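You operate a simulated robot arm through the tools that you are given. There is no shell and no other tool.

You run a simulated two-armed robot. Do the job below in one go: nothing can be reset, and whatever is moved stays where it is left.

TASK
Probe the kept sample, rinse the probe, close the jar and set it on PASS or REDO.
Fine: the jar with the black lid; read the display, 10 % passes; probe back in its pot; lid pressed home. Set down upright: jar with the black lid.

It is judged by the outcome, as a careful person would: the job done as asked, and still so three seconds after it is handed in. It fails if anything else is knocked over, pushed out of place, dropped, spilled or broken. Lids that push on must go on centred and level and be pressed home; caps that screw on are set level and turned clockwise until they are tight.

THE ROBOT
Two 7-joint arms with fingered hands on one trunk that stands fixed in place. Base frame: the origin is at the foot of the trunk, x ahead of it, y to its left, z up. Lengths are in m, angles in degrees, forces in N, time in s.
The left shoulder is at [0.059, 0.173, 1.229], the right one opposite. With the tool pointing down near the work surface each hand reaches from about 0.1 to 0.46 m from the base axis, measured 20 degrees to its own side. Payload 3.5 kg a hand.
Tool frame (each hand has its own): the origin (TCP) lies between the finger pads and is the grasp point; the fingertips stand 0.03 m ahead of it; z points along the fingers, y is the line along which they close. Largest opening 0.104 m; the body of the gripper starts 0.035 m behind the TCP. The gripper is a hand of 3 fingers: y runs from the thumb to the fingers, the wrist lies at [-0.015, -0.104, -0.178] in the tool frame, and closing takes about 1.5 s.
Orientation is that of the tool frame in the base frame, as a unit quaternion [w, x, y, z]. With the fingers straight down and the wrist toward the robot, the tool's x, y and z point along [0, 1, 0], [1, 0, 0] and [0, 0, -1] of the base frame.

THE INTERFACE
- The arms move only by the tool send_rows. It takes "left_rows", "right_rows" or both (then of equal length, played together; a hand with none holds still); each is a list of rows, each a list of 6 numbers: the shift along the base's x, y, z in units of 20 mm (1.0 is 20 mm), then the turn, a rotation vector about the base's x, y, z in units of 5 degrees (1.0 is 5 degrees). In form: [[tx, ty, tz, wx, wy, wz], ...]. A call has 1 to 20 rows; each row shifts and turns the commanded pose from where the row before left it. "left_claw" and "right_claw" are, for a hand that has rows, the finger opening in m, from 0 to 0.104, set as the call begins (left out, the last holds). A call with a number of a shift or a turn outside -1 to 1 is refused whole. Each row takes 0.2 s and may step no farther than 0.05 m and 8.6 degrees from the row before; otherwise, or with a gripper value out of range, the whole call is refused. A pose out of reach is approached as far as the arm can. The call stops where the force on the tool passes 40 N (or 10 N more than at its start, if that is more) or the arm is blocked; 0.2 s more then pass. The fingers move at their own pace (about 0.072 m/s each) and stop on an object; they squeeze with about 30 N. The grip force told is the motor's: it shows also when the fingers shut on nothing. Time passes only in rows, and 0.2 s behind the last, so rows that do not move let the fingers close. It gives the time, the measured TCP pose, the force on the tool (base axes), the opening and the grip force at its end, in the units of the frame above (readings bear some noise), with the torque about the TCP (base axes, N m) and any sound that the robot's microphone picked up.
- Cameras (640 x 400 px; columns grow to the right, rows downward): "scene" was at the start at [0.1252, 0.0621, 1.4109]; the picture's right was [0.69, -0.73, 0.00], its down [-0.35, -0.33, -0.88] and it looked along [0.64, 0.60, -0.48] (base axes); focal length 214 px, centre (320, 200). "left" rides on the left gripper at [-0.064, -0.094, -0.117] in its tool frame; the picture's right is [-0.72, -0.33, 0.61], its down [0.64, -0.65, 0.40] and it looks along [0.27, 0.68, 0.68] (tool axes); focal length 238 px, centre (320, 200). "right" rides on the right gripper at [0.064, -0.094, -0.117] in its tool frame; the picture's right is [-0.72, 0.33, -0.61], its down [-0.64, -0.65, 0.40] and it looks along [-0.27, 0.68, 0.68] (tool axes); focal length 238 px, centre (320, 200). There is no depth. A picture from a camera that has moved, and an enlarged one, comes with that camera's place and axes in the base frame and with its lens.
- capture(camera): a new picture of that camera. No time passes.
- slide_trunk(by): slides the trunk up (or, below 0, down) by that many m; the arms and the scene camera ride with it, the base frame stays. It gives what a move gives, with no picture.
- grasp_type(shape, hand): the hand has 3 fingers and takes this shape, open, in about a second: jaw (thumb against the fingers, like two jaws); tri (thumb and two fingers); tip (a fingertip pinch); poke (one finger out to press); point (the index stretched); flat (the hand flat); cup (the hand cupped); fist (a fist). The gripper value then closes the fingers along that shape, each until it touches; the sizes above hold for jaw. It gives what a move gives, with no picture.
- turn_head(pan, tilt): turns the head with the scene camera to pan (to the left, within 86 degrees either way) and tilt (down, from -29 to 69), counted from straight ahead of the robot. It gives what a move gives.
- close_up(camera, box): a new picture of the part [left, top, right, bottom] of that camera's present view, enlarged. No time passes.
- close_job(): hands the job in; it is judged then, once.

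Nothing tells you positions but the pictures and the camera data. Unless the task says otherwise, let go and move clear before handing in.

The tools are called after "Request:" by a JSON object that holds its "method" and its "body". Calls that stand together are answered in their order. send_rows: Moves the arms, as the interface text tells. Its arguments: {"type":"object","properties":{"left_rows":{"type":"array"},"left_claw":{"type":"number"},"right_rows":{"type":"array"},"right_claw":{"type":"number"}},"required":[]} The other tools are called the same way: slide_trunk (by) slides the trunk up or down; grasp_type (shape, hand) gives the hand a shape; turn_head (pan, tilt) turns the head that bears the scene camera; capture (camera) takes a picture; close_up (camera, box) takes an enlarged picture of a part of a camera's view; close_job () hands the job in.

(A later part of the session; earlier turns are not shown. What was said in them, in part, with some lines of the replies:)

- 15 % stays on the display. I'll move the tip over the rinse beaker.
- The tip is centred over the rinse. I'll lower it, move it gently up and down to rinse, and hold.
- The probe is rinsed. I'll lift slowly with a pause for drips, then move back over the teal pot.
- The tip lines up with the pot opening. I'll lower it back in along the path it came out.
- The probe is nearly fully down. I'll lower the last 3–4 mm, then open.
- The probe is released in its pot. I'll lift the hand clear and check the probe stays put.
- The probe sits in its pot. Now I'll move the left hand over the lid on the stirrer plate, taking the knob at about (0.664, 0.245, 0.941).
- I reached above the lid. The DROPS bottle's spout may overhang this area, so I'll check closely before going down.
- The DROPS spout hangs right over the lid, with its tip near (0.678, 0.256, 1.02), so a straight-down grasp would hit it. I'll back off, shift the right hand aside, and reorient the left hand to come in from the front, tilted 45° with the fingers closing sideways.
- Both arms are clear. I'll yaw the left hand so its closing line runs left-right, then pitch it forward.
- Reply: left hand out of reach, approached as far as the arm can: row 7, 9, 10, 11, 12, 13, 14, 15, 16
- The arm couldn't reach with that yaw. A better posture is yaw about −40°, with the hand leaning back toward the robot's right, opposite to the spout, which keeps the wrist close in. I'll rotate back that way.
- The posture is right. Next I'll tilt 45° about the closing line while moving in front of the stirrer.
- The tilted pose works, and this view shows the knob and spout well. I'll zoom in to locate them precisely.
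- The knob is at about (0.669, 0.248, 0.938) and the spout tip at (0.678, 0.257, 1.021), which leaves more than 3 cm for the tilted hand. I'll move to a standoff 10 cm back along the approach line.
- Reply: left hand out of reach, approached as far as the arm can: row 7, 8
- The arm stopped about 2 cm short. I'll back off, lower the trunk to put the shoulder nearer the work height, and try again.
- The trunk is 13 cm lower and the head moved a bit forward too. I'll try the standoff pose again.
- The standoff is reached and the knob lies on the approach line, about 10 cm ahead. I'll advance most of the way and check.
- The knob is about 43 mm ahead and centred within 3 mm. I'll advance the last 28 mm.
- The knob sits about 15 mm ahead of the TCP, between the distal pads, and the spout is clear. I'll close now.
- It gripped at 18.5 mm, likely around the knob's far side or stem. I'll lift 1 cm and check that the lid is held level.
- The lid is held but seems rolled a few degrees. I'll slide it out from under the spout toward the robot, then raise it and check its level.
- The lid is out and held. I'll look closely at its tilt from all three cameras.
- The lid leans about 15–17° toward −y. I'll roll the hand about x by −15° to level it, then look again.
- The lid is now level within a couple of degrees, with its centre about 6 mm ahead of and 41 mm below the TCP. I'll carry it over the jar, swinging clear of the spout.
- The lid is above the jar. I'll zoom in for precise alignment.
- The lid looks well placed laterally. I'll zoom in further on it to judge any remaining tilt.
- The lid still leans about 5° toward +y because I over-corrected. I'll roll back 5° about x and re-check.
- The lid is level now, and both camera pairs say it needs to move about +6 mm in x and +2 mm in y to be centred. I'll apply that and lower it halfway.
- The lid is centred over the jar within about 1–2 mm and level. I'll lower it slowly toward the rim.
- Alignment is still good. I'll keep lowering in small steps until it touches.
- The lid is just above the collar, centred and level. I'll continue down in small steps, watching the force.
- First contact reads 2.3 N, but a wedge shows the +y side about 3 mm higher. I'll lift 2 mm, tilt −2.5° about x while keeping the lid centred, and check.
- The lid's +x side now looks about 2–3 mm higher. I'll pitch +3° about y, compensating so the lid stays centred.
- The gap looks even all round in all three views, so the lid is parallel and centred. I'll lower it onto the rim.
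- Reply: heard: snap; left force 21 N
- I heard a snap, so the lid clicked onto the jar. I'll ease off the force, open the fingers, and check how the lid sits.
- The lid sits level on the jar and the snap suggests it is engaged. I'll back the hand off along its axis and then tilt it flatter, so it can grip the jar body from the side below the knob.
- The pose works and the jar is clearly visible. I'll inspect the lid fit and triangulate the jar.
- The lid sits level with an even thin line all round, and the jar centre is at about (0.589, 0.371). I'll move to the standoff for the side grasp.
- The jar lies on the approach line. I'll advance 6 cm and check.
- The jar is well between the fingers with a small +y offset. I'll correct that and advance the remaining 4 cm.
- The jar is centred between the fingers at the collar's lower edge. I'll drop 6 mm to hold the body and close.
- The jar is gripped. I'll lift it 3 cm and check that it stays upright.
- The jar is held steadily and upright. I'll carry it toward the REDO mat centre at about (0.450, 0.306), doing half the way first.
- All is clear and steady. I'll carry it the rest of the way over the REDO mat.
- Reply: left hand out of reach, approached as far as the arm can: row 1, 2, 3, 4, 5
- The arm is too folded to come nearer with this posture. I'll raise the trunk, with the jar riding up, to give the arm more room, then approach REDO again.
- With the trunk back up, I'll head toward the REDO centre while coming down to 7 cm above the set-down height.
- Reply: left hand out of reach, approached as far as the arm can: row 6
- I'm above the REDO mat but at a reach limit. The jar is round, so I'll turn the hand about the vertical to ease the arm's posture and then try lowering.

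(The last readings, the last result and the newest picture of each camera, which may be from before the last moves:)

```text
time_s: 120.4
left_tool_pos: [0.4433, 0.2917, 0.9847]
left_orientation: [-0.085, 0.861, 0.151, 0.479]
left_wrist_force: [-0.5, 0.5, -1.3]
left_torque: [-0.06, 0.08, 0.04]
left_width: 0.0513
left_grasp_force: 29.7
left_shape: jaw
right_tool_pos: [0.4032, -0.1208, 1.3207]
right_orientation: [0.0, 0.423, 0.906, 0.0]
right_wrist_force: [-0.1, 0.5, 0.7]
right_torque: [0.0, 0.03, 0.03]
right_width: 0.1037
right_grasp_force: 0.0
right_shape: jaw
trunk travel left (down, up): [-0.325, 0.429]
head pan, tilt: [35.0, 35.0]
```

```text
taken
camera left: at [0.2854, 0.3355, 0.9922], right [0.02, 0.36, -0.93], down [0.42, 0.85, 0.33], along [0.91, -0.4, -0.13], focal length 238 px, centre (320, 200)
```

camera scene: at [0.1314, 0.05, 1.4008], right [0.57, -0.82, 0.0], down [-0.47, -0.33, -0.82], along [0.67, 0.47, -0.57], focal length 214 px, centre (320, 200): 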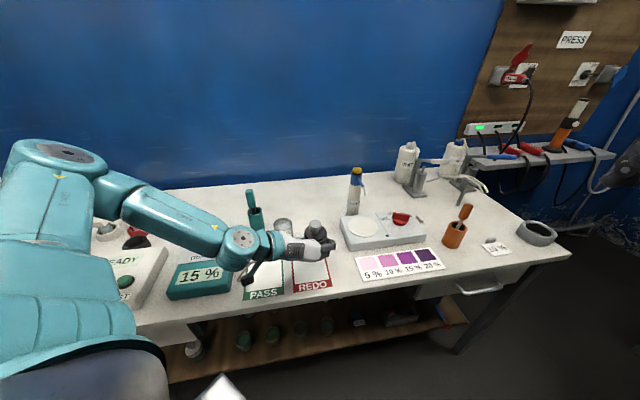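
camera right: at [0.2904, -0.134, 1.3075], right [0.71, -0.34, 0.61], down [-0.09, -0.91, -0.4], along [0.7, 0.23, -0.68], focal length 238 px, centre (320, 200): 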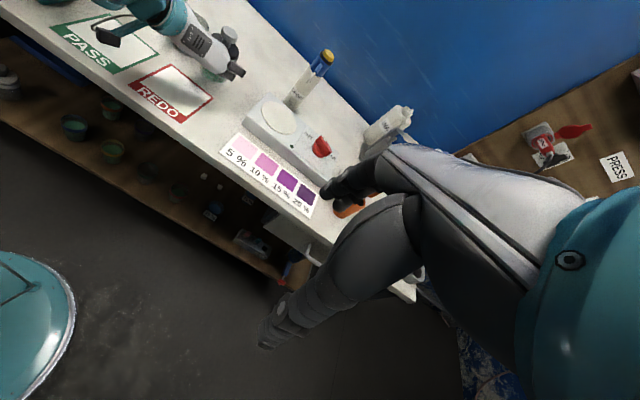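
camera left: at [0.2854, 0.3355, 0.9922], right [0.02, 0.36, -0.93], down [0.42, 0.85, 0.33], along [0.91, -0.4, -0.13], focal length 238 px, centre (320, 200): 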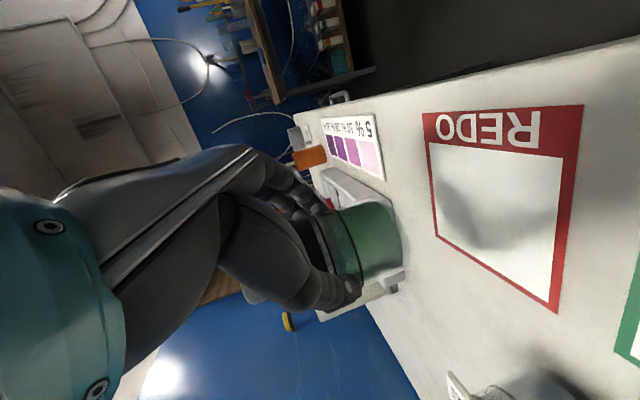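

There is room to come down now. I'll check from the right camera and close up where the jar is relative to the REDO square.

Request:
{"method": "close_up", "body": {"camera": "right", "box": [60, 60, 260, 200]}}

Request:
{"method": "close_up", "body": {"camera": "scene", "box": [230, 190, 360, 310]}}

Request:
{"method": "close_up", "body": {"camera": "left", "box": [290, 80, 610, 330]}}

```text
2.86 times, centred on (160, 130) of right
camera zoom: at [0.2904, -0.1341, 1.4375], right [0.71, -0.34, 0.61], down [-0.09, -0.91, -0.4], along [0.7, 0.23, -0.68], focal length 681 px, centre (777, 400)
```

zoom: 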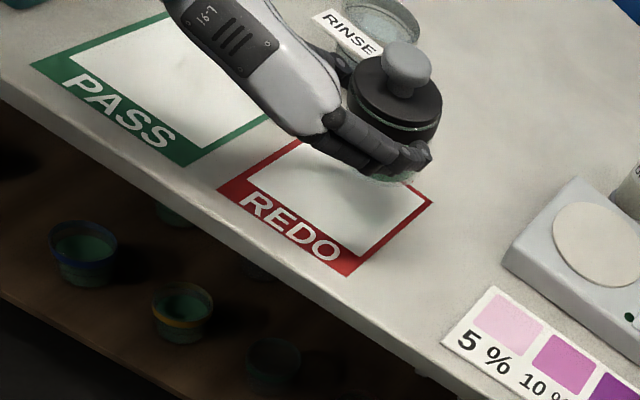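

```text
3.33 times, centred on (295, 250) of scene
camera zoom: at [0.1314, 0.05, 1.4008], right [0.57, -0.82, 0.0], down [-0.47, -0.33, -0.82], along [0.67, 0.47, -0.57], focal length 715 px, centre (403, 33)
```

zoom: 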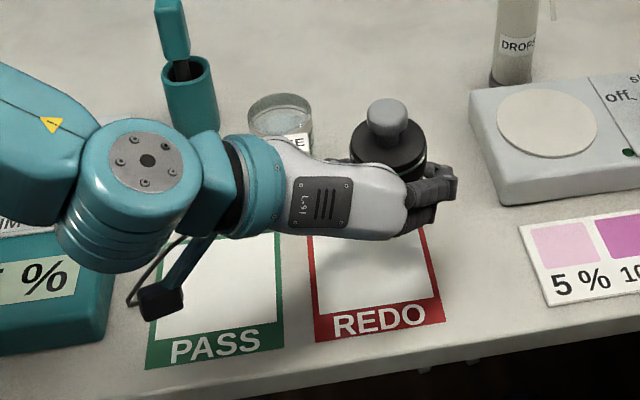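

```text
1.60 times, centred on (450, 205) of left
camera zoom: at [0.2854, 0.3355, 0.9922], right [0.02, 0.36, -0.93], down [0.42, 0.85, 0.33], along [0.91, -0.4, -0.13], focal length 381 px, centre (112, 192)
```

zoom: 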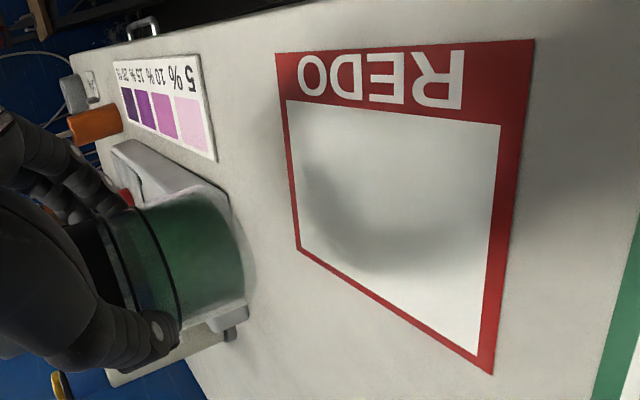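

The jar is at about (0.461, 0.296) and the mat centre at about (0.449, 0.304). I'll shift over to centre it and lower to about 1 cm above the mat.

Request:
{"method": "send_rows", "body": {"left_rows": [[-0.3, 0.2, 0, 0, 0, 0], [-0.25, 0.18, -0.4, 0, 0, 0], [0, 0, -0.6, 0, 0, 0], [0, 0, -0.6, 0, 0, 0], [0, 0, -0.6, 0, 0, 0], [0, 0, -0.4, 0, 0, 0], [0, 0, 0, 0, 0, 0]]}}

Request:
{"method": "close_up", "body": {"camera": "right", "box": [60, 60, 260, 200]}}

Request:
{"method": "close_up", "body": {"camera": "scene", "box": [230, 190, 360, 310]}}

Request:
{"method": "close_up", "body": {"camera": "left", "box": [290, 80, 610, 330]}}

```text
time_s: 122.0
left_tool_pos: [0.4335, 0.2999, 0.9336]
left_orientation: [-0.086, 0.861, 0.151, 0.479]
left_wrist_force: [0.3, -0.5, -2.9]
left_torque: [-0.04, 0.05, -0.01]
left_width: 0.0513
left_grasp_force: 29.9
left_shape: jaw
right_tool_pos: [0.4036, -0.1205, 1.3195]
right_orientation: [0.0, 0.422, 0.907, 0.0]
right_wrist_force: [-0.8, 0.1, 0.2]
right_torque: [0.02, -0.03, -0.01]
right_width: 0.1033
right_grasp_force: 0.0
right_shape: jaw
trunk travel left (down, up): [-0.325, 0.429]
head pan, tilt: [35.0, 35.0]
```

```text
2.86 times, centred on (160, 130) of right
camera zoom: at [0.2903, -0.1339, 1.4376], right [0.71, -0.34, 0.61], down [-0.09, -0.91, -0.4], along [0.7, 0.23, -0.68], focal length 681 px, centre (777, 400)
```

zoom: 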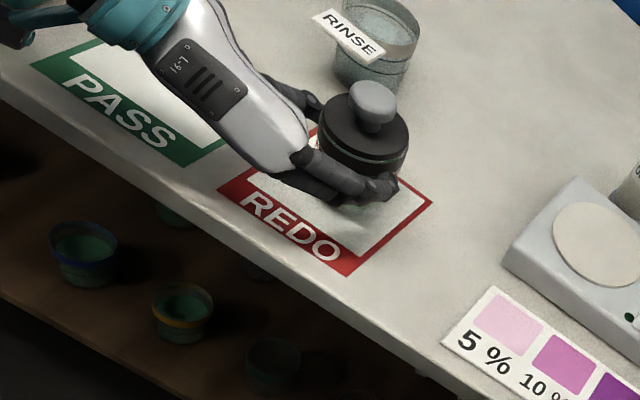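

```text
3.33 times, centred on (295, 250) of scene
camera zoom: at [0.1312, 0.0502, 1.4008], right [0.57, -0.82, 0.0], down [-0.47, -0.33, -0.82], along [0.67, 0.47, -0.57], focal length 715 px, centre (403, 33)
```

zoom: 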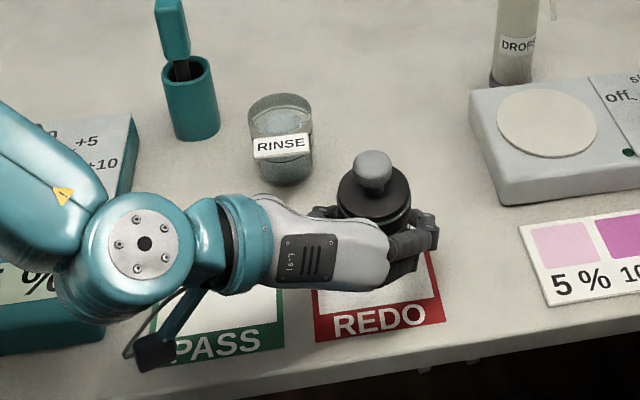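

```text
1.60 times, centred on (450, 205) of left
camera zoom: at [0.2744, 0.3433, 0.9407], right [0.02, 0.36, -0.93], down [0.42, 0.85, 0.33], along [0.91, -0.4, -0.13], focal length 381 px, centre (112, 192)
```

zoom: 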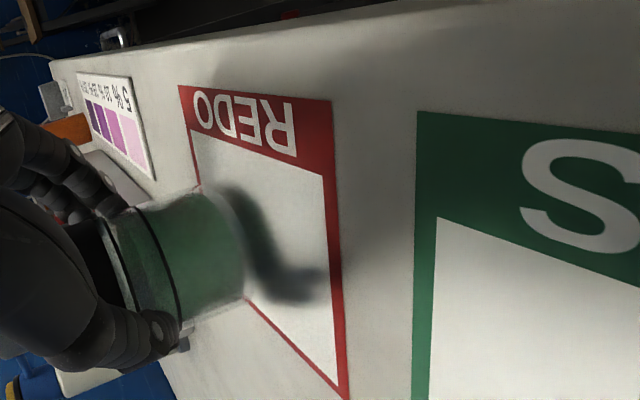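

The jar is centred over the REDO square within about 5 mm. I'll lower it the last 14 mm in small steps.

Request:
{"method": "send_rows", "body": {"left_rows": [[0, 0.1, -0.2, 0, 0, 0], [0, 0.1, -0.2, 0, 0, 0], [0, 0, -0.15, 0, 0, 0], [0, 0, 0, 0, 0, 0]]}}

Request:
{"method": "send_rows", "body": {"left_rows": [[0, 0, -0.1, 0, 0, 0], [0, 0, 0, 0, 0, 0]]}}

Request:
{"method": "close_up", "body": {"camera": "left", "box": [290, 80, 610, 330]}}

Request:
{"method": "close_up", "body": {"camera": "right", "box": [100, 70, 220, 160]}}

```text
time_s: 123.0
left_tool_pos: [0.4317, 0.3037, 0.9216]
left_orientation: [-0.085, 0.86, 0.151, 0.479]
left_wrist_force: [-0.3, -0.8, -3.0]
left_torque: [-0.03, 0.04, -0.02]
left_width: 0.0508
left_grasp_force: 30.2
left_shape: jaw
right_tool_pos: [0.4036, -0.121, 1.3198]
right_orientation: [0.0, 0.422, 0.907, 0.0]
right_wrist_force: [0.2, -0.5, 0.1]
right_torque: [-0.03, -0.01, 0.01]
right_width: 0.1035
right_grasp_force: 0.0
right_shape: jaw
trunk travel left (down, up): [-0.325, 0.429]
head pan, tilt: [35.0, 35.0]
```

```text
time_s: 123.6
left_tool_pos: [0.4335, 0.3044, 0.921]
left_orientation: [-0.085, 0.86, 0.151, 0.48]
left_wrist_force: [-0.1, -0.1, -2.1]
left_torque: [-0.01, 0.07, -0.04]
left_width: 0.0511
left_grasp_force: 30.3
left_shape: jaw
right_tool_pos: [0.4048, -0.1212, 1.3211]
right_orientation: [0.0, 0.423, 0.906, 0.0]
right_wrist_force: [0.3, 0.4, -0.2]
right_torque: [-0.02, 0.01, 0.03]
right_width: 0.1037
right_grasp_force: 0.0
right_shape: jaw
trunk travel left (down, up): [-0.325, 0.429]
head pan, tilt: [35.0, 35.0]
```

```text
1.60 times, centred on (450, 205) of left
camera zoom: at [0.2742, 0.3475, 0.9283], right [0.02, 0.36, -0.93], down [0.42, 0.85, 0.33], along [0.91, -0.4, -0.13], focal length 381 px, centre (112, 192)
```

zoom: 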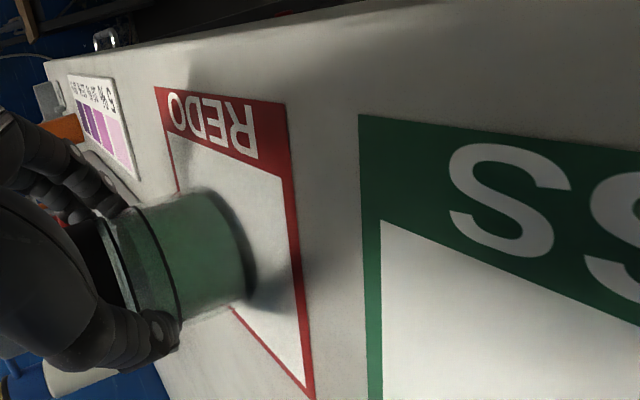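

```text
4.44 times, centred on (160, 115) of right
camera zoom: at [0.2903, -0.1339, 1.4375], right [0.71, -0.34, 0.61], down [-0.09, -0.91, -0.4], along [0.7, 0.23, -0.68], focal length 1059 px, centre (1031, 578)
```

zoom: 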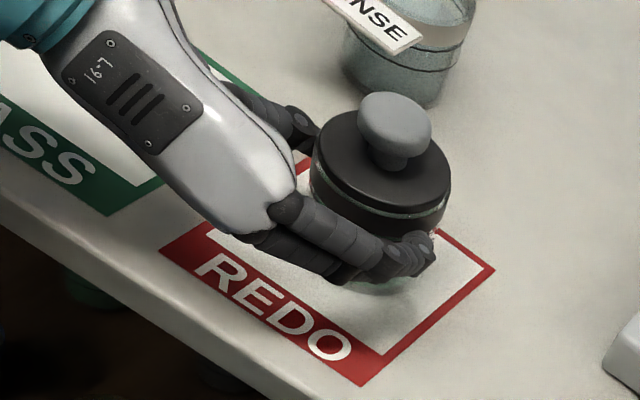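

It is nearly touching. I'll continue in 1–2 mm steps until the weight comes off.

Request:
{"method": "send_rows", "body": {"left_rows": [[0, 0, -0.1, 0, 0, 0], [0, 0, 0, 0, 0, 0]]}}

Request:
{"method": "send_rows", "body": {"left_rows": [[0, 0, -0.08, 0, 0, 0], [0, 0, 0, 0, 0, 0]]}}

Request:
{"method": "close_up", "body": {"camera": "left", "box": [290, 80, 610, 330]}}

```text
time_s: 124.2
left_tool_pos: [0.4336, 0.304, 0.9191]
left_orientation: [-0.085, 0.861, 0.151, 0.479]
left_wrist_force: [0.9, -1.0, 2.2]
left_torque: [-0.09, -0.02, -0.03]
left_width: 0.0512
left_grasp_force: 30.3
left_shape: jaw
right_tool_pos: [0.4039, -0.1212, 1.3198]
right_orientation: [0.001, 0.423, 0.906, 0.001]
right_wrist_force: [-0.5, 0.4, 0.2]
right_torque: [0.0, -0.02, -0.01]
right_width: 0.1035
right_grasp_force: 0.1
right_shape: jaw
trunk travel left (down, up): [-0.325, 0.429]
head pan, tilt: [35.0, 35.0]
```

```text
time_s: 124.8
left_tool_pos: [0.4335, 0.305, 0.9187]
left_orientation: [-0.086, 0.86, 0.151, 0.48]
left_wrist_force: [1.4, 1.0, 6.7]
left_torque: [-0.1, -0.09, -0.01]
left_width: 0.0511
left_grasp_force: 30.1
left_shape: jaw
right_tool_pos: [0.4038, -0.1207, 1.3205]
right_orientation: [0.0, 0.422, 0.907, 0.001]
right_wrist_force: [0.2, 0.4, -0.3]
right_torque: [-0.02, -0.02, 0.02]
right_width: 0.1034
right_grasp_force: 0.0
right_shape: jaw
trunk travel left (down, up): [-0.325, 0.429]
head pan, tilt: [35.0, 35.0]
```

```text
1.60 times, centred on (450, 205) of left
camera zoom: at [0.2746, 0.3477, 0.9251], right [0.02, 0.36, -0.93], down [0.42, 0.85, 0.33], along [0.91, -0.4, -0.13], focal length 381 px, centre (112, 192)
```

zoom: 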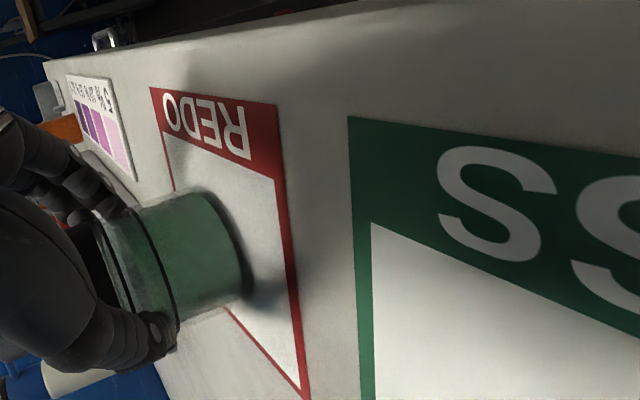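

The jar is on the mat. I'll ease the force slightly and open the fingers.

Request:
{"method": "send_rows", "body": {"left_rows": [[0, 0, 0.06, 0, 0, 0], [0, 0, 0, 0, 0, 0]]}}

Request:
{"method": "send_rows", "body": {"left_rows": [[0, 0, 0, 0, 0, 0], [0, 0, 0, 0, 0, 0], [0, 0, 0, 0, 0, 0], [0, 0, 0, 0, 0, 0]], "left_claw": 0.095}}

Request:
{"method": "close_up", "body": {"camera": "left", "box": [240, 80, 560, 330]}}

Request:
{"method": "close_up", "body": {"camera": "right", "box": [100, 70, 220, 160]}}

Request:
{"method": "close_up", "body": {"camera": "scene", "box": [230, 190, 360, 310]}}

```text
time_s: 125.4
left_tool_pos: [0.4336, 0.3042, 0.9186]
left_orientation: [-0.084, 0.861, 0.151, 0.479]
left_wrist_force: [1.4, 1.2, 3.8]
left_torque: [-0.08, -0.1, 0.04]
left_width: 0.051
left_grasp_force: 29.8
left_shape: jaw
right_tool_pos: [0.4041, -0.1213, 1.3201]
right_orientation: [0.0, 0.423, 0.906, 0.0]
right_wrist_force: [-0.6, 0.4, 0.1]
right_torque: [0.04, -0.03, 0.04]
right_width: 0.1036
right_grasp_force: 0.0
right_shape: jaw
trunk travel left (down, up): [-0.325, 0.429]
head pan, tilt: [35.0, 35.0]
```

```text
time_s: 126.4
left_tool_pos: [0.4331, 0.3045, 0.9195]
left_orientation: [-0.084, 0.861, 0.151, 0.479]
left_wrist_force: [0.1, -0.1, 0.5]
left_torque: [0.0, -0.01, -0.01]
left_width: 0.0945
left_grasp_force: 0.1
left_shape: jaw
right_tool_pos: [0.404, -0.1209, 1.3209]
right_orientation: [0.0, 0.423, 0.906, 0.0]
right_wrist_force: [-0.7, 0.2, -0.1]
right_torque: [0.0, 0.01, 0.01]
right_width: 0.1038
right_grasp_force: 0.1
right_shape: jaw
trunk travel left (down, up): [-0.325, 0.429]
head pan, tilt: [35.0, 35.0]
```

```text
1.60 times, centred on (400, 205) of left
camera zoom: at [0.2742, 0.3475, 0.926], right [0.02, 0.36, -0.93], down [0.42, 0.85, 0.33], along [0.91, -0.4, -0.13], focal length 381 px, centre (192, 192)
```

zoom: 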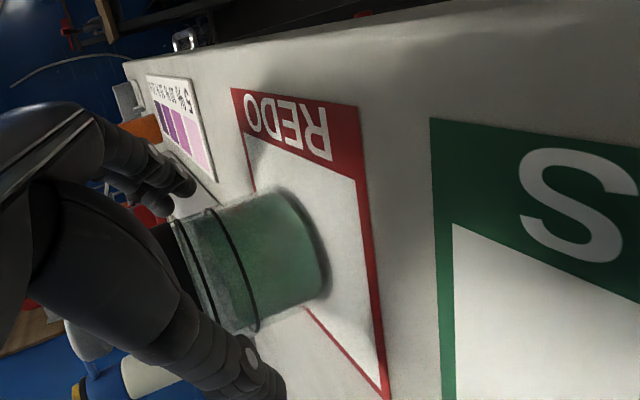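

```text
4.44 times, centred on (160, 115) of right
camera zoom: at [0.2902, -0.1341, 1.4375], right [0.71, -0.34, 0.61], down [-0.09, -0.91, -0.4], along [0.7, 0.23, -0.68], focal length 1059 px, centre (1031, 578)
```

zoom: 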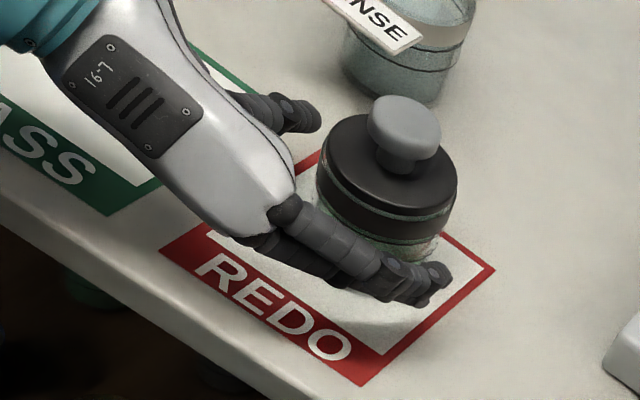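

```text
3.33 times, centred on (295, 250) of scene
camera zoom: at [0.1312, 0.05, 1.4008], right [0.57, -0.82, 0.0], down [-0.47, -0.33, -0.82], along [0.67, 0.47, -0.57], focal length 715 px, centre (403, 33)
```

zoom: 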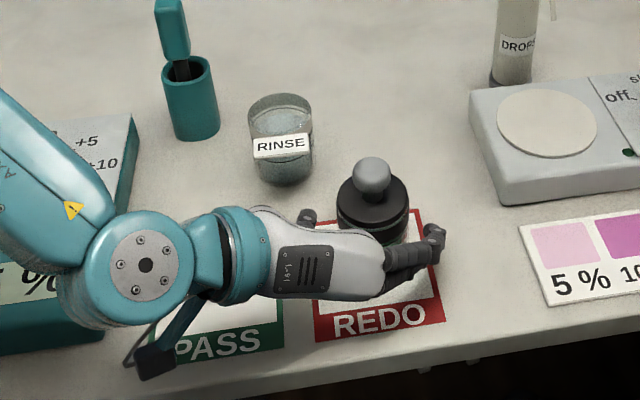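

The jar stands on REDO and the fingers are open. I'll back the hand off up and away.

Request:
{"method": "send_rows", "body": {"left_rows": [[-0.3, -0.1, 0.4, 0, 0, 0], [-0.3, -0.1, 0.5, 0, 0, 0], [-0.3, -0.1, 0.7, 0, 0, 0], [-0.3, -0.1, 0.9, 0, 0, 0], [-0.3, 0, 0.9, 0, 0, 0], [-0.2, 0, 0.9, 0, 0, 0], [0, 0, 0.9, 0, 0, 0], [0, 0, 0, 0, 0, 0]]}}

Request:
{"method": "capture", "body": {"camera": "scene"}}

Request:
{"method": "close_up", "body": {"camera": "right", "box": [60, 60, 260, 200]}}

Request:
{"method": "capture", "body": {"camera": "left"}}

```text
time_s: 128.2
left_tool_pos: [0.4075, 0.3025, 1.018]
left_orientation: [-0.084, 0.861, 0.152, 0.478]
left_wrist_force: [-0.4, 0.5, -0.2]
left_torque: [-0.01, 0.0, -0.01]
left_width: 0.0949
left_grasp_force: 0.1
left_shape: jaw
left hand out of reach, approached as far as the arm can: row 6, 7
right_tool_pos: [0.4036, -0.1199, 1.3211]
right_orientation: [0.0, 0.422, 0.906, -0.001]
right_wrist_force: [-0.1, 0.5, -0.1]
right_torque: [0.0, 0.01, 0.0]
right_width: 0.1034
right_grasp_force: 0.1
right_shape: jaw
trunk travel left (down, up): [-0.325, 0.429]
head pan, tilt: [35.0, 35.0]
```

```text
taken
camera scene: at [0.1309, 0.0504, 1.4008], right [0.57, -0.82, 0.0], down [-0.47, -0.33, -0.82], along [0.67, 0.47, -0.57], focal length 214 px, centre (320, 200)
```

scene: 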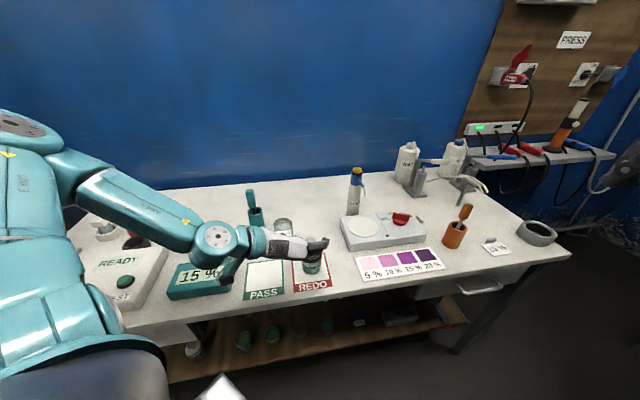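

```text
2.86 times, centred on (160, 130) of right
camera zoom: at [0.29, -0.1337, 1.4376], right [0.71, -0.34, 0.61], down [-0.09, -0.91, -0.4], along [0.7, 0.23, -0.68], focal length 681 px, centre (777, 400)
```

zoom: 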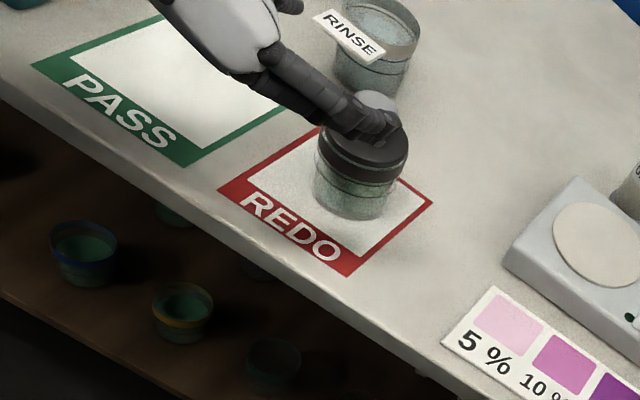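

```text
taken
camera left: at [0.2501, 0.3464, 1.0249], right [0.02, 0.35, -0.93], down [0.42, 0.85, 0.33], along [0.91, -0.4, -0.13], focal length 238 px, centre (320, 200)
```

left: 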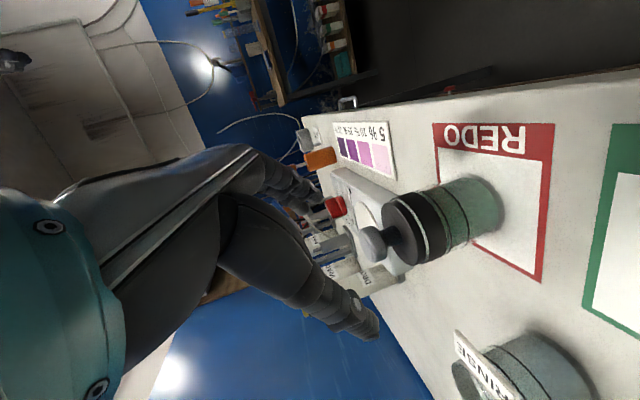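

The jar stands fully inside the REDO square. I'll raise the hand and bring it back to pointing down, so I can press the lid once more from above.

Request:
{"method": "send_rows", "body": {"left_rows": [[0, 0, 0.6, -0.342, 0.94, 0], [0, 0, 0.7, -0.342, 0.94, 0], [0, 0, 0.8, -0.342, 0.94, 0], [0, 0, 0.8, -0.342, 0.94, 0], [0, 0, 0.8, -0.342, 0.94, 0], [0, 0, 0.8, -0.342, 0.94, 0], [0, 0, 0.6, -0.342, 0.94, 0], [0, 0, 0.4, -0.342, 0.94, 0], [0, 0, 0, -0.342, 0.94, 0], [0, 0, 0, -0.342, 0.94, 0], [0, 0, 0, -0.342, 0.94, 0], [0, 0, 0, -0.2, 0.56, 0]]}}

Request:
{"method": "capture", "body": {"camera": "scene"}}

Request:
{"method": "close_up", "body": {"camera": "right", "box": [100, 70, 220, 160]}}

Request:
{"method": "capture", "body": {"camera": "left"}}

```text
time_s: 130.8
left_tool_pos: [0.4076, 0.3031, 1.1278]
left_orientation: [0.0, 0.985, 0.173, 0.001]
left_wrist_force: [0.1, -0.4, -0.2]
left_torque: [0.03, 0.0, 0.03]
left_width: 0.0951
left_grasp_force: 0.0
left_shape: jaw
right_tool_pos: [0.4044, -0.1209, 1.3211]
right_orientation: [0.001, 0.423, 0.906, 0.0]
right_wrist_force: [-0.2, -0.2, 0.1]
right_torque: [-0.01, -0.01, 0.01]
right_width: 0.1033
right_grasp_force: 0.0
right_shape: jaw
trunk travel left (down, up): [-0.325, 0.429]
head pan, tilt: [35.0, 35.0]
```

```text
taken
camera scene: at [0.1312, 0.0501, 1.4008], right [0.57, -0.82, 0.0], down [-0.47, -0.33, -0.82], along [0.67, 0.47, -0.57], focal length 214 px, centre (320, 200)
```

scene: 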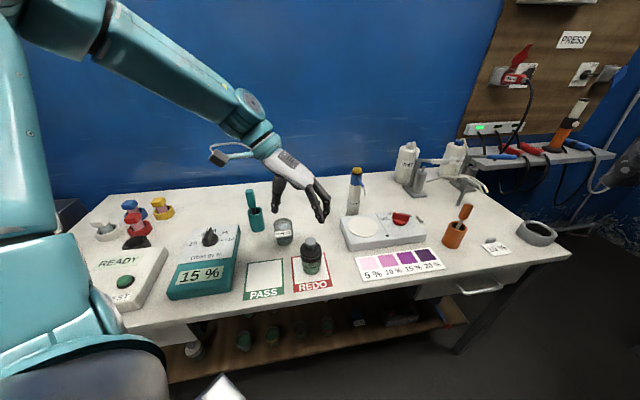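

```text
4.44 times, centred on (160, 115) of right
camera zoom: at [0.2902, -0.134, 1.4376], right [0.71, -0.34, 0.61], down [-0.09, -0.91, -0.4], along [0.7, 0.23, -0.68], focal length 1059 px, centre (1031, 578)
```

zoom: 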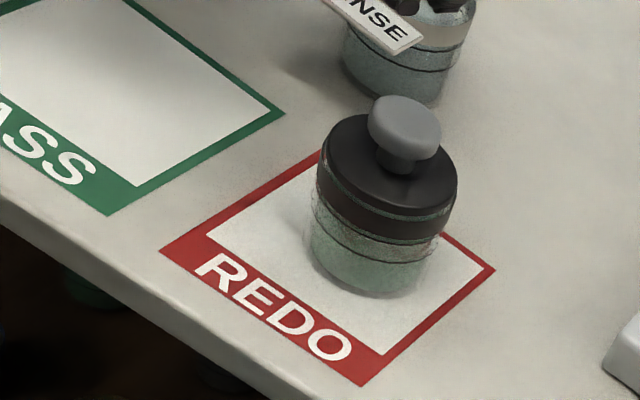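

```text
taken
camera left: at [0.3139, 0.3695, 1.2438], right [-0.79, 0.06, -0.61], down [0.38, 0.83, -0.4], along [0.49, -0.55, -0.68], focal length 238 px, centre (320, 200)
```

left: 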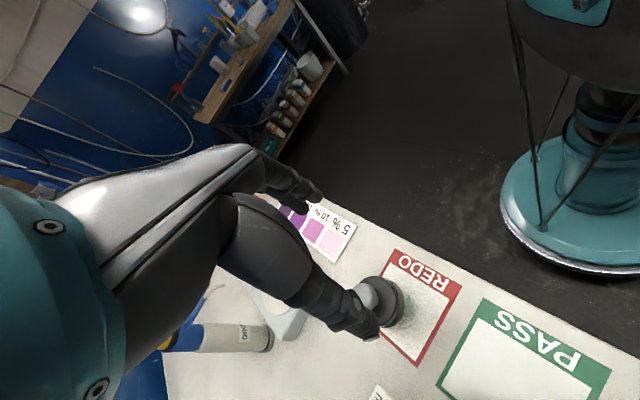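

The jar is on REDO. I'll look closely at the lid seam to judge whether it is fully home.

Request:
{"method": "close_up", "body": {"camera": "right", "box": [125, 80, 175, 130]}}

Request:
{"method": "close_up", "body": {"camera": "scene", "box": [285, 230, 335, 290]}}

Request:
{"method": "close_up", "body": {"camera": "left", "box": [330, 250, 470, 360]}}

```text
8.00 times, centred on (150, 105) of right
camera zoom: at [0.2902, -0.134, 1.4376], right [0.71, -0.34, 0.61], down [-0.09, -0.91, -0.4], along [0.7, 0.23, -0.68], focal length 1907 px, centre (1680, 960)
```

zoom: 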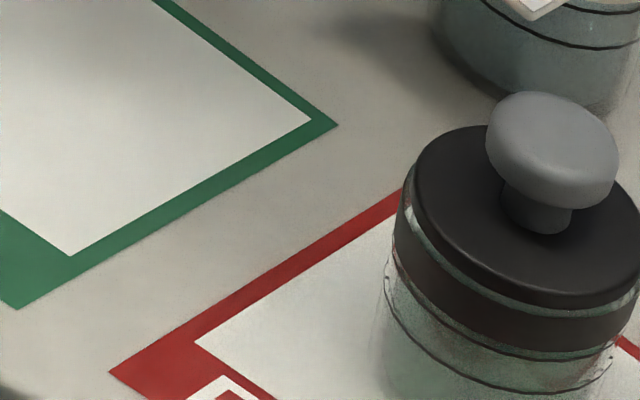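

```text
6.67 times, centred on (310, 260) of scene
camera zoom: at [0.1312, 0.0501, 1.4008], right [0.57, -0.82, 0.0], down [-0.47, -0.33, -0.82], along [0.67, 0.47, -0.57], focal length 1430 px, centre (387, -200)
```

zoom: 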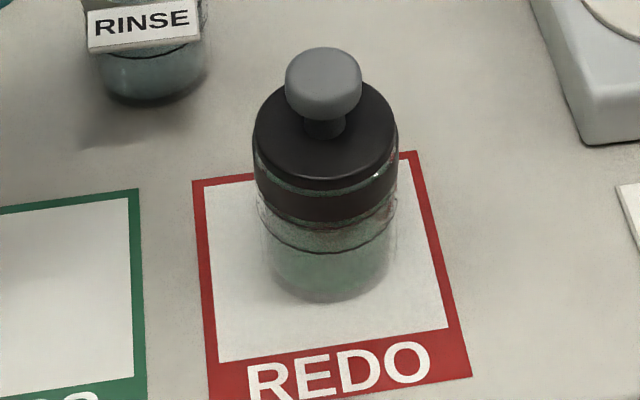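

```text
3.64 times, centred on (400, 305) of left
camera zoom: at [0.3139, 0.3695, 1.2438], right [-0.79, 0.06, -0.61], down [0.38, 0.83, -0.4], along [0.49, -0.55, -0.68], focal length 867 px, centre (29, -182)
```

zoom: 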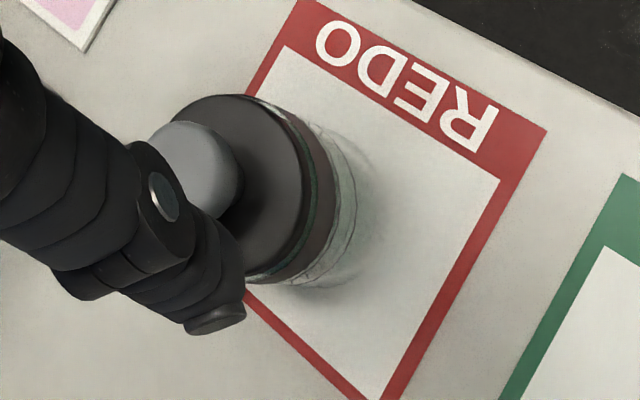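

A thin seam remains between the lid and the black collar, so I'll press once more from straight above with closed fingers. First I'll line up over the knob at about (0.454, 0.307).

Request:
{"method": "send_rows", "body": {"left_rows": [[0.58, 0.05, 0, 0, 0, 0], [0.58, 0.05, 0, 0, 0, 0], [0.58, 0.05, 0, 0, 0, 0], [0.58, 0.05, 0, 0, 0, 0], [0, 0, 0, 0, 0, 0], [0, 0, 0, 0, 0, 0], [0, 0, 0, 0, 0, 0], [0, 0, 0, 0, 0, 0]], "left_claw": 0.0}}

Request:
{"method": "capture", "body": {"camera": "left"}}

Request:
{"method": "close_up", "body": {"camera": "right", "box": [90, 20, 230, 140]}}

Request:
{"method": "close_up", "body": {"camera": "scene", "box": [250, 150, 370, 290]}}

```text
time_s: 132.6
left_tool_pos: [0.4538, 0.3053, 1.1283]
left_orientation: [0.0, 0.985, 0.173, 0.001]
left_wrist_force: [-0.3, 0.1, 1.1]
left_torque: [-0.04, -0.02, -0.01]
left_width: 0.0003
left_grasp_force: 29.6
left_shape: jaw
right_tool_pos: [0.4037, -0.1209, 1.321]
right_orientation: [-0.001, 0.422, 0.906, 0.0]
right_wrist_force: [0.3, 0.1, 0.6]
right_torque: [0.02, 0.0, 0.02]
right_width: 0.1036
right_grasp_force: 0.1
right_shape: jaw
trunk travel left (down, up): [-0.325, 0.429]
head pan, tilt: [35.0, 35.0]
```

```text
taken
camera left: at [0.3605, 0.3728, 1.2442], right [-0.79, 0.06, -0.62], down [0.38, 0.83, -0.4], along [0.49, -0.55, -0.68], focal length 238 px, centre (320, 200)
```

left: 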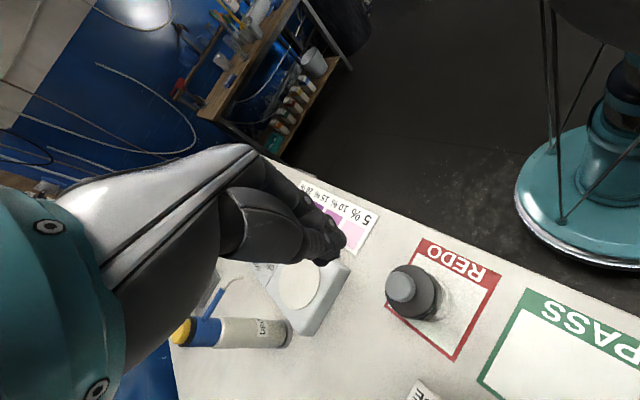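

```text
3.33 times, centred on (160, 80) of right
camera zoom: at [0.2903, -0.1341, 1.4375], right [0.71, -0.34, 0.61], down [-0.09, -0.91, -0.4], along [0.7, 0.23, -0.68], focal length 794 px, centre (853, 600)
```

zoom: 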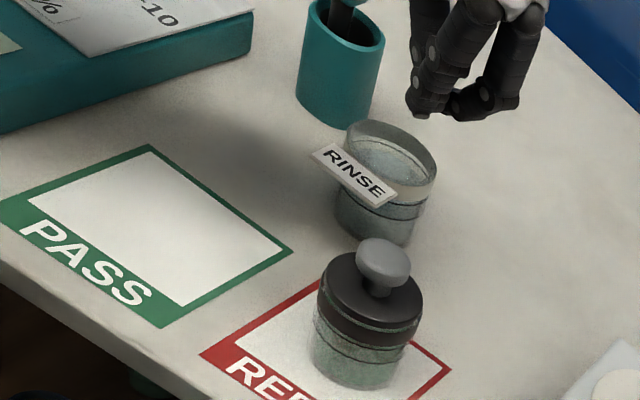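

```text
2.86 times, centred on (310, 220) of scene
camera zoom: at [0.1312, 0.05, 1.4008], right [0.57, -0.82, 0.0], down [-0.47, -0.33, -0.82], along [0.67, 0.47, -0.57], focal length 613 px, centre (349, 143)
```

zoom: 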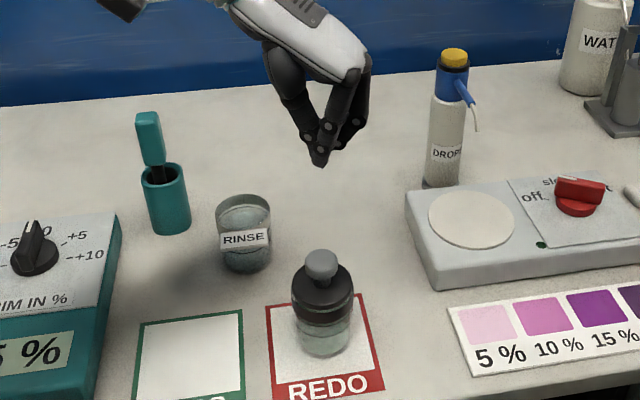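

The three cameras agree on the knob at about (0.456, 0.311, 0.967). I'll shift 6 mm and come down to just above it.

Request:
{"method": "send_rows", "body": {"left_rows": [[0.11, 0.3, -0.4, 0, 0, 0], [0, 0, -0.9, 0, 0, 0], [0, 0, -0.9, 0, 0, 0], [0, 0, -0.9, 0, 0, 0], [0, 0, -0.9, 0, 0, 0], [0, 0, -0.5, 0, 0, 0], [0, 0, 0, 0, 0, 0]]}}

Request:
{"method": "close_up", "body": {"camera": "left", "box": [280, 180, 480, 340]}}

Request:
{"method": "close_up", "body": {"camera": "right", "box": [110, 40, 210, 140]}}

Request:
{"method": "close_up", "body": {"camera": "scene", "box": [270, 200, 350, 290]}}

```text
time_s: 134.2
left_tool_pos: [0.4571, 0.3132, 1.0376]
left_orientation: [0.0, 0.985, 0.173, 0.002]
left_wrist_force: [0.2, 0.5, 1.1]
left_torque: [0.01, 0.0, 0.01]
left_width: 0.0001
left_grasp_force: 30.1
left_shape: jaw
right_tool_pos: [0.4039, -0.1205, 1.3207]
right_orientation: [0.0, 0.422, 0.907, 0.0]
right_wrist_force: [0.2, -0.6, 0.3]
right_torque: [-0.01, -0.02, 0.0]
right_width: 0.1036
right_grasp_force: 0.0
right_shape: jaw
trunk travel left (down, up): [-0.325, 0.429]
head pan, tilt: [35.0, 35.0]
```

```text
2.50 times, centred on (380, 260) of left
camera zoom: at [0.3631, 0.3793, 1.1533], right [-0.79, 0.06, -0.62], down [0.38, 0.83, -0.4], along [0.49, -0.55, -0.68], focal length 596 px, centre (170, 50)
```

zoom: 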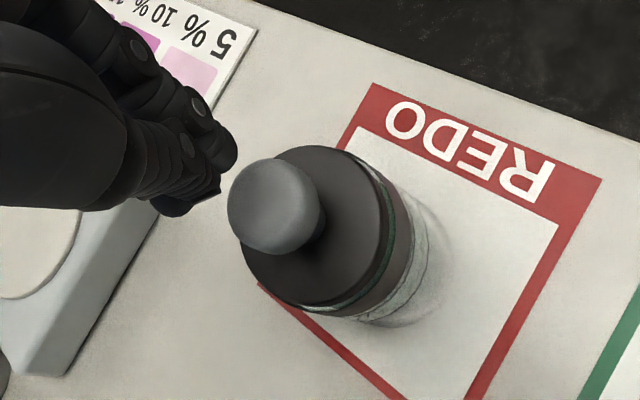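

```text
4.00 times, centred on (160, 90) of right
camera zoom: at [0.2901, -0.1341, 1.4376], right [0.71, -0.34, 0.61], down [-0.09, -0.91, -0.4], along [0.7, 0.23, -0.68], focal length 953 px, centre (960, 640)
```

zoom: 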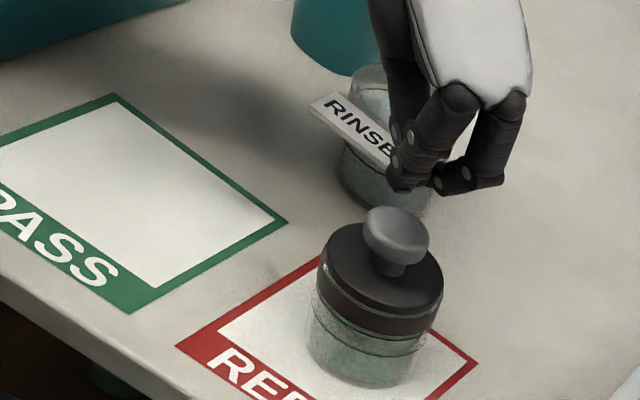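

```text
4.44 times, centred on (310, 245) of scene
camera zoom: at [0.1311, 0.05, 1.4008], right [0.57, -0.82, 0.0], down [-0.47, -0.33, -0.82], along [0.67, 0.47, -0.57], focal length 953 px, centre (364, 0)
```

zoom: 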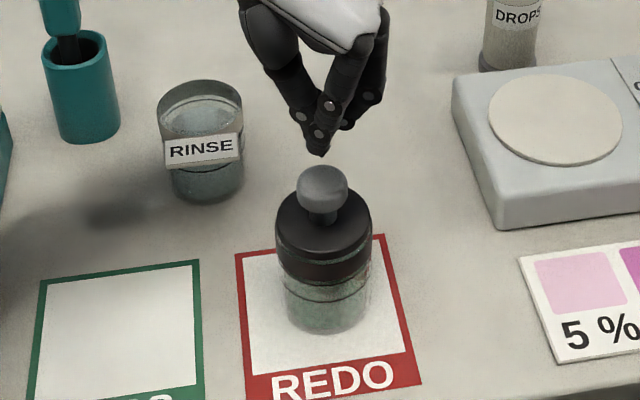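

The fingertips are right above the knob. I'll lower in small steps until contact.

Request:
{"method": "send_rows", "body": {"left_rows": [[0, 0, -0.5, 0, 0, 0], [0, 0, -0.4, 0, 0, 0], [0, 0, 0, 0, 0, 0]]}}

Request:
{"method": "send_rows", "body": {"left_rows": [[0, 0, -0.2, 0, 0, 0], [0, 0, -0.2, 0, 0, 0], [0, 0, 0, 0, 0, 0]]}}

Request:
{"method": "close_up", "body": {"camera": "scene", "box": [270, 200, 350, 290]}}

Request:
{"method": "close_up", "body": {"camera": "left", "box": [280, 180, 480, 340]}}

```text
time_s: 135.0
left_tool_pos: [0.4563, 0.3141, 1.0191]
left_orientation: [0.001, 0.985, 0.173, 0.002]
left_wrist_force: [0.6, -0.5, 0.5]
left_torque: [-0.01, 0.01, -0.03]
left_width: 0.0003
left_grasp_force: 29.9
left_shape: jaw
right_tool_pos: [0.4041, -0.1202, 1.3208]
right_orientation: [-0.001, 0.423, 0.906, 0.0]
right_wrist_force: [-0.3, -0.4, 0.0]
right_torque: [0.02, 0.02, 0.01]
right_width: 0.1037
right_grasp_force: 0.0
right_shape: jaw
trunk travel left (down, up): [-0.325, 0.429]
head pan, tilt: [35.0, 35.0]
```

```text
time_s: 135.8
left_tool_pos: [0.4561, 0.3118, 1.0098]
left_orientation: [-0.001, 0.985, 0.173, 0.002]
left_wrist_force: [-0.2, -0.5, 0.1]
left_torque: [0.01, 0.01, -0.03]
left_width: 0.0
left_grasp_force: 29.8
left_shape: jaw
right_tool_pos: [0.404, -0.1212, 1.3205]
right_orientation: [0.001, 0.423, 0.906, 0.0]
right_wrist_force: [0.2, -0.3, -0.5]
right_torque: [0.0, 0.0, -0.05]
right_width: 0.1035
right_grasp_force: 0.1
right_shape: jaw
trunk travel left (down, up): [-0.325, 0.429]
head pan, tilt: [35.0, 35.0]
```

```text
4.44 times, centred on (310, 245) of scene
camera zoom: at [0.1312, 0.05, 1.4008], right [0.57, -0.82, 0.0], down [-0.47, -0.33, -0.82], along [0.67, 0.47, -0.57], focal length 953 px, centre (364, 0)
```

zoom: 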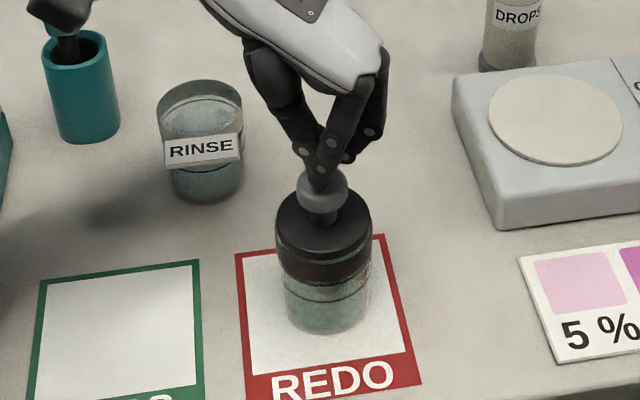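

```text
2.50 times, centred on (380, 260) of left
camera zoom: at [0.3628, 0.3784, 1.1262], right [-0.78, 0.06, -0.62], down [0.38, 0.83, -0.4], along [0.49, -0.55, -0.68], focal length 596 px, centre (170, 50)
```

zoom: 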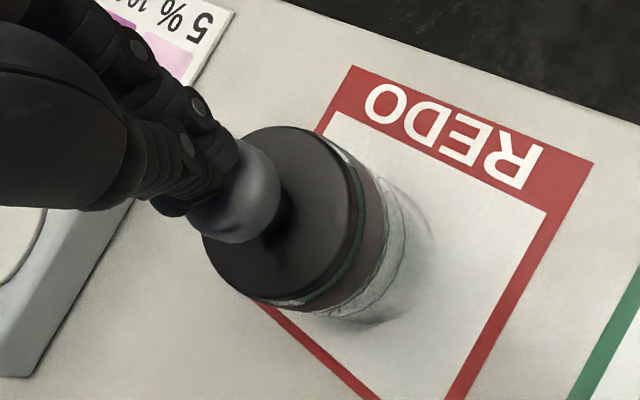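

Almost in contact and well centred. I'll continue in 2 mm steps, watching the force.

Request:
{"method": "send_rows", "body": {"left_rows": [[0, 0, -0.1, 0, 0, 0], [0, 0, -0.1, 0, 0, 0], [0, 0, 0, 0, 0, 0]]}}

Request:
{"method": "send_rows", "body": {"left_rows": [[0, 0, -0.1, 0, 0, 0], [0, 0, -0.1, 0, 0, 0], [0, 0, 0, 0, 0, 0]]}}

```text
time_s: 136.6
left_tool_pos: [0.4561, 0.3114, 1.0081]
left_orientation: [0.0, 0.985, 0.173, 0.002]
left_wrist_force: [-0.6, 0.0, 0.6]
left_torque: [-0.01, 0.04, 0.0]
left_width: 0.0
left_grasp_force: 29.9
left_shape: jaw
right_tool_pos: [0.4035, -0.1198, 1.3209]
right_orientation: [0.001, 0.423, 0.906, 0.0]
right_wrist_force: [0.3, 0.8, -1.1]
right_torque: [0.04, -0.01, 0.01]
right_width: 0.1034
right_grasp_force: 0.0
right_shape: jaw
trunk travel left (down, up): [-0.325, 0.429]
head pan, tilt: [35.0, 35.0]
```

```text
time_s: 137.4
left_tool_pos: [0.4572, 0.3111, 1.0058]
left_orientation: [0.001, 0.985, 0.173, 0.004]
left_wrist_force: [2.1, 1.9, 24.3]
left_torque: [-0.01, -0.01, 0.02]
left_width: 0.0
left_grasp_force: 29.8
left_shape: jaw
right_tool_pos: [0.4019, -0.1223, 1.322]
right_orientation: [0.0, 0.423, 0.906, 0.0]
right_wrist_force: [0.5, 0.4, 0.3]
right_torque: [0.01, -0.01, 0.03]
right_width: 0.1033
right_grasp_force: 0.1
right_shape: jaw
trunk travel left (down, up): [-0.325, 0.429]
head pan, tilt: [35.0, 35.0]
```

It is pressing at 24 N with everything steady. I'll add a touch more, then check the seam.

Request:
{"method": "send_rows", "body": {"left_rows": [[0, 0, -0.06, 0, 0, 0], [0, 0, 0, 0, 0, 0]]}}

Request:
{"method": "close_up", "body": {"camera": "scene", "box": [285, 230, 335, 290]}}

Request:
{"method": "close_up", "body": {"camera": "left", "box": [330, 200, 470, 320]}}

```text
time_s: 138.0
left_tool_pos: [0.4559, 0.309, 1.0041]
left_orientation: [0.0, 0.985, 0.172, 0.005]
left_wrist_force: [2.7, 3.5, 39.8]
left_torque: [0.08, 0.0, 0.06]
left_width: 0.0001
left_grasp_force: 29.8
left_shape: jaw
right_tool_pos: [0.4007, -0.1223, 1.3223]
right_orientation: [0.0, 0.423, 0.906, 0.001]
right_wrist_force: [0.0, -0.3, 0.2]
right_torque: [0.0, 0.02, 0.01]
right_width: 0.1036
right_grasp_force: 0.0
right_shape: jaw
trunk travel left (down, up): [-0.325, 0.429]
head pan, tilt: [35.0, 35.0]
```

```text
6.67 times, centred on (310, 260) of scene
camera zoom: at [0.1286, 0.0486, 1.4014], right [0.57, -0.82, 0.0], down [-0.47, -0.33, -0.82], along [0.67, 0.47, -0.57], focal length 1430 px, centre (387, -200)
```

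zoom: 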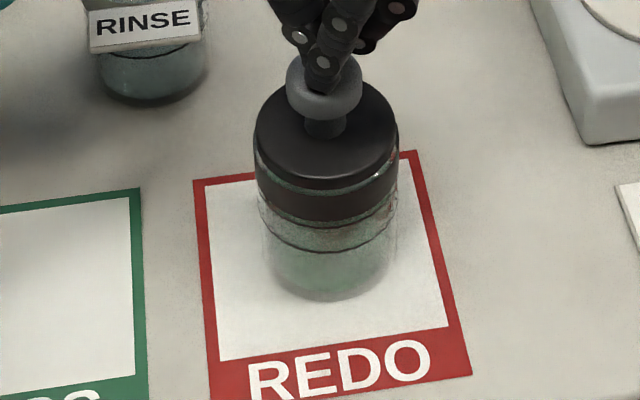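

```text
3.33 times, centred on (400, 260) of left
camera zoom: at [0.3619, 0.3769, 1.1207], right [-0.78, 0.06, -0.62], down [0.38, 0.83, -0.4], along [0.49, -0.55, -0.67], focal length 794 px, centre (53, 0)
```

zoom: 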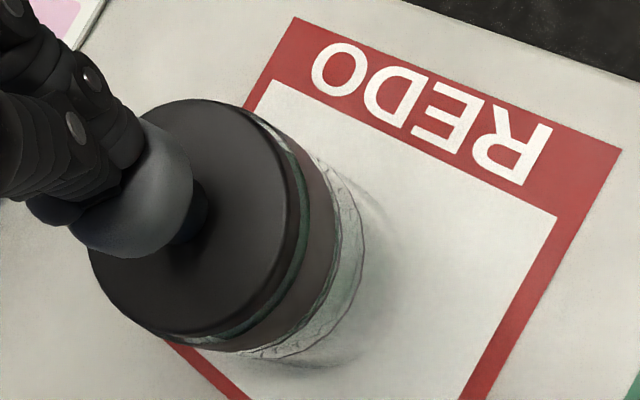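

At 40 N nothing moved further, so the lid is home and the seam is just the glass lip. I'll lift straight up and clear.

Request:
{"method": "send_rows", "body": {"left_rows": [[0, 0, 0.15, 0, 0, 0], [0, 0, 0.2, 0, 0, 0], [0, 0, 0.4, 0, 0, 0], [0, 0, 0.7, 0, 0, 0], [0, 0, 0.9, 0, 0, 0], [0, 0, 1, 0, 0, 0], [0, 0, 1, 0, 0, 0], [0, 0, 1, 0, 0, 0], [0, 0, 1, 0, 0, 0], [0, 0, 1, 0, 0, 0], [-0.5, 0.5, 1, 0, 0, 0], [-0.5, 0.5, 1, 0, 0, 0], [0, 0, 0, 0, 0, 0]]}}

Request:
{"method": "capture", "body": {"camera": "scene"}}

Request:
{"method": "close_up", "body": {"camera": "scene", "box": [140, 170, 400, 310]}}

Request:
{"method": "close_up", "body": {"camera": "right", "box": [60, 40, 240, 200]}}

```text
time_s: 140.8
left_tool_pos: [0.4355, 0.3313, 1.1901]
left_orientation: [-0.001, 0.985, 0.172, 0.002]
left_wrist_force: [-0.3, -0.1, 0.3]
left_torque: [-0.01, -0.03, 0.01]
left_width: 0.0
left_grasp_force: 30.1
left_shape: jaw
right_tool_pos: [0.4038, -0.1188, 1.3217]
right_orientation: [0.0, 0.422, 0.907, 0.0]
right_wrist_force: [-0.2, -1.3, -0.4]
right_torque: [-0.01, 0.04, 0.02]
right_width: 0.1035
right_grasp_force: 0.0
right_shape: jaw
trunk travel left (down, up): [-0.325, 0.429]
head pan, tilt: [35.0, 35.0]
```

```text
taken
camera scene: at [0.1314, 0.0501, 1.4007], right [0.57, -0.82, 0.0], down [-0.47, -0.33, -0.82], along [0.67, 0.47, -0.57], focal length 214 px, centre (320, 200)
```

scene: 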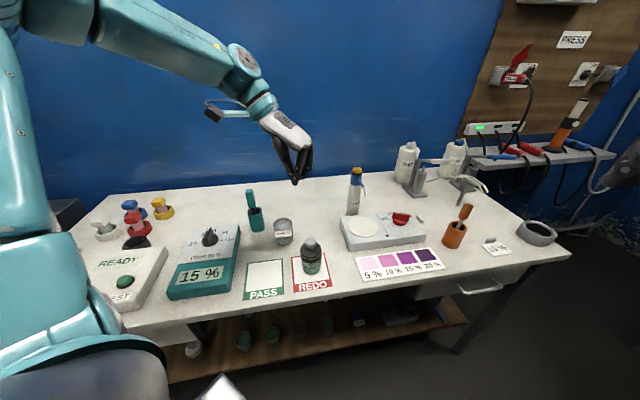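

```text
2.46 times, centred on (270, 240) of scene
camera zoom: at [0.1314, 0.0501, 1.4007], right [0.57, -0.82, 0.0], down [-0.47, -0.33, -0.82], along [0.67, 0.47, -0.57], focal length 528 px, centre (443, 102)
```

zoom: 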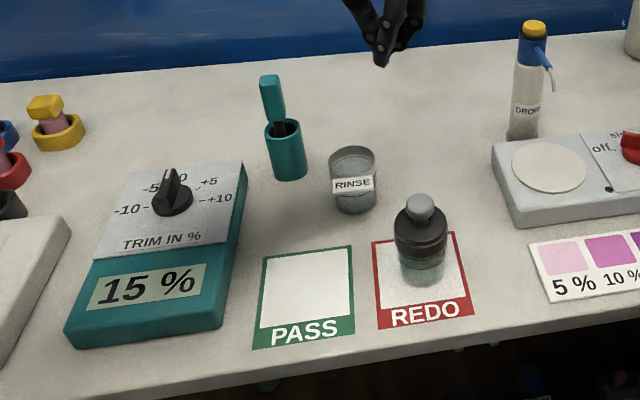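

```text
2.50 times, centred on (150, 120) of right
camera zoom: at [0.2904, -0.134, 1.4375], right [0.71, -0.34, 0.61], down [-0.09, -0.91, -0.4], along [0.7, 0.23, -0.68], focal length 596 px, centre (745, 400)
```

zoom: 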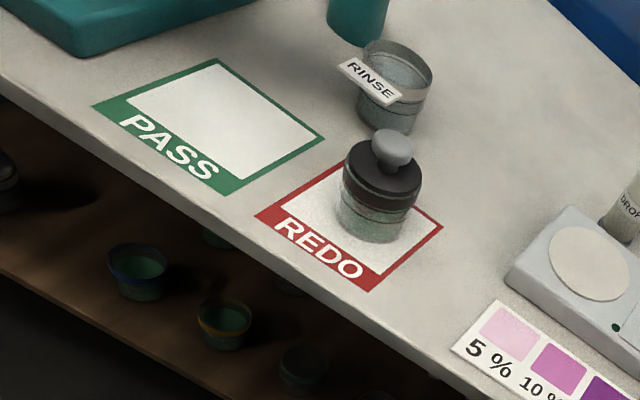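

The display read 15 %, so the jar belongs on REDO. It stands upright there with its lid pressed home, the rinsed probe is back in its pot, and nothing else has been disturbed. Both hands are clear, so I'm handing in the job.

Request:
{"method": "close_job", "body": {}}

```text
The job is handed in.
```

I finished the job and handed it in: the jar with the black lid is on REDO, because its sample read 15 % and only 10 % passes.

- **Reading:** I dipped the teal probe in the jar with the meter's trim dial at 0. The display settled on 15 %.
- **Probe:** I rinsed it in the RINSE beaker and put it back in its teal pot.
- **Lid:** It was on the stirrer plate, under the DROPS spout, so I took it from the front. It snapped onto the jar, and a later 40 N press from above moved it no further. A thin, even seam still shows below it, which I took to be the glass lip.
- **Jar:** It stands upright inside the REDO square, a few millimetres off centre.

In the last pictures nothing else on the bench looked moved or spilled, and both hands were clear.
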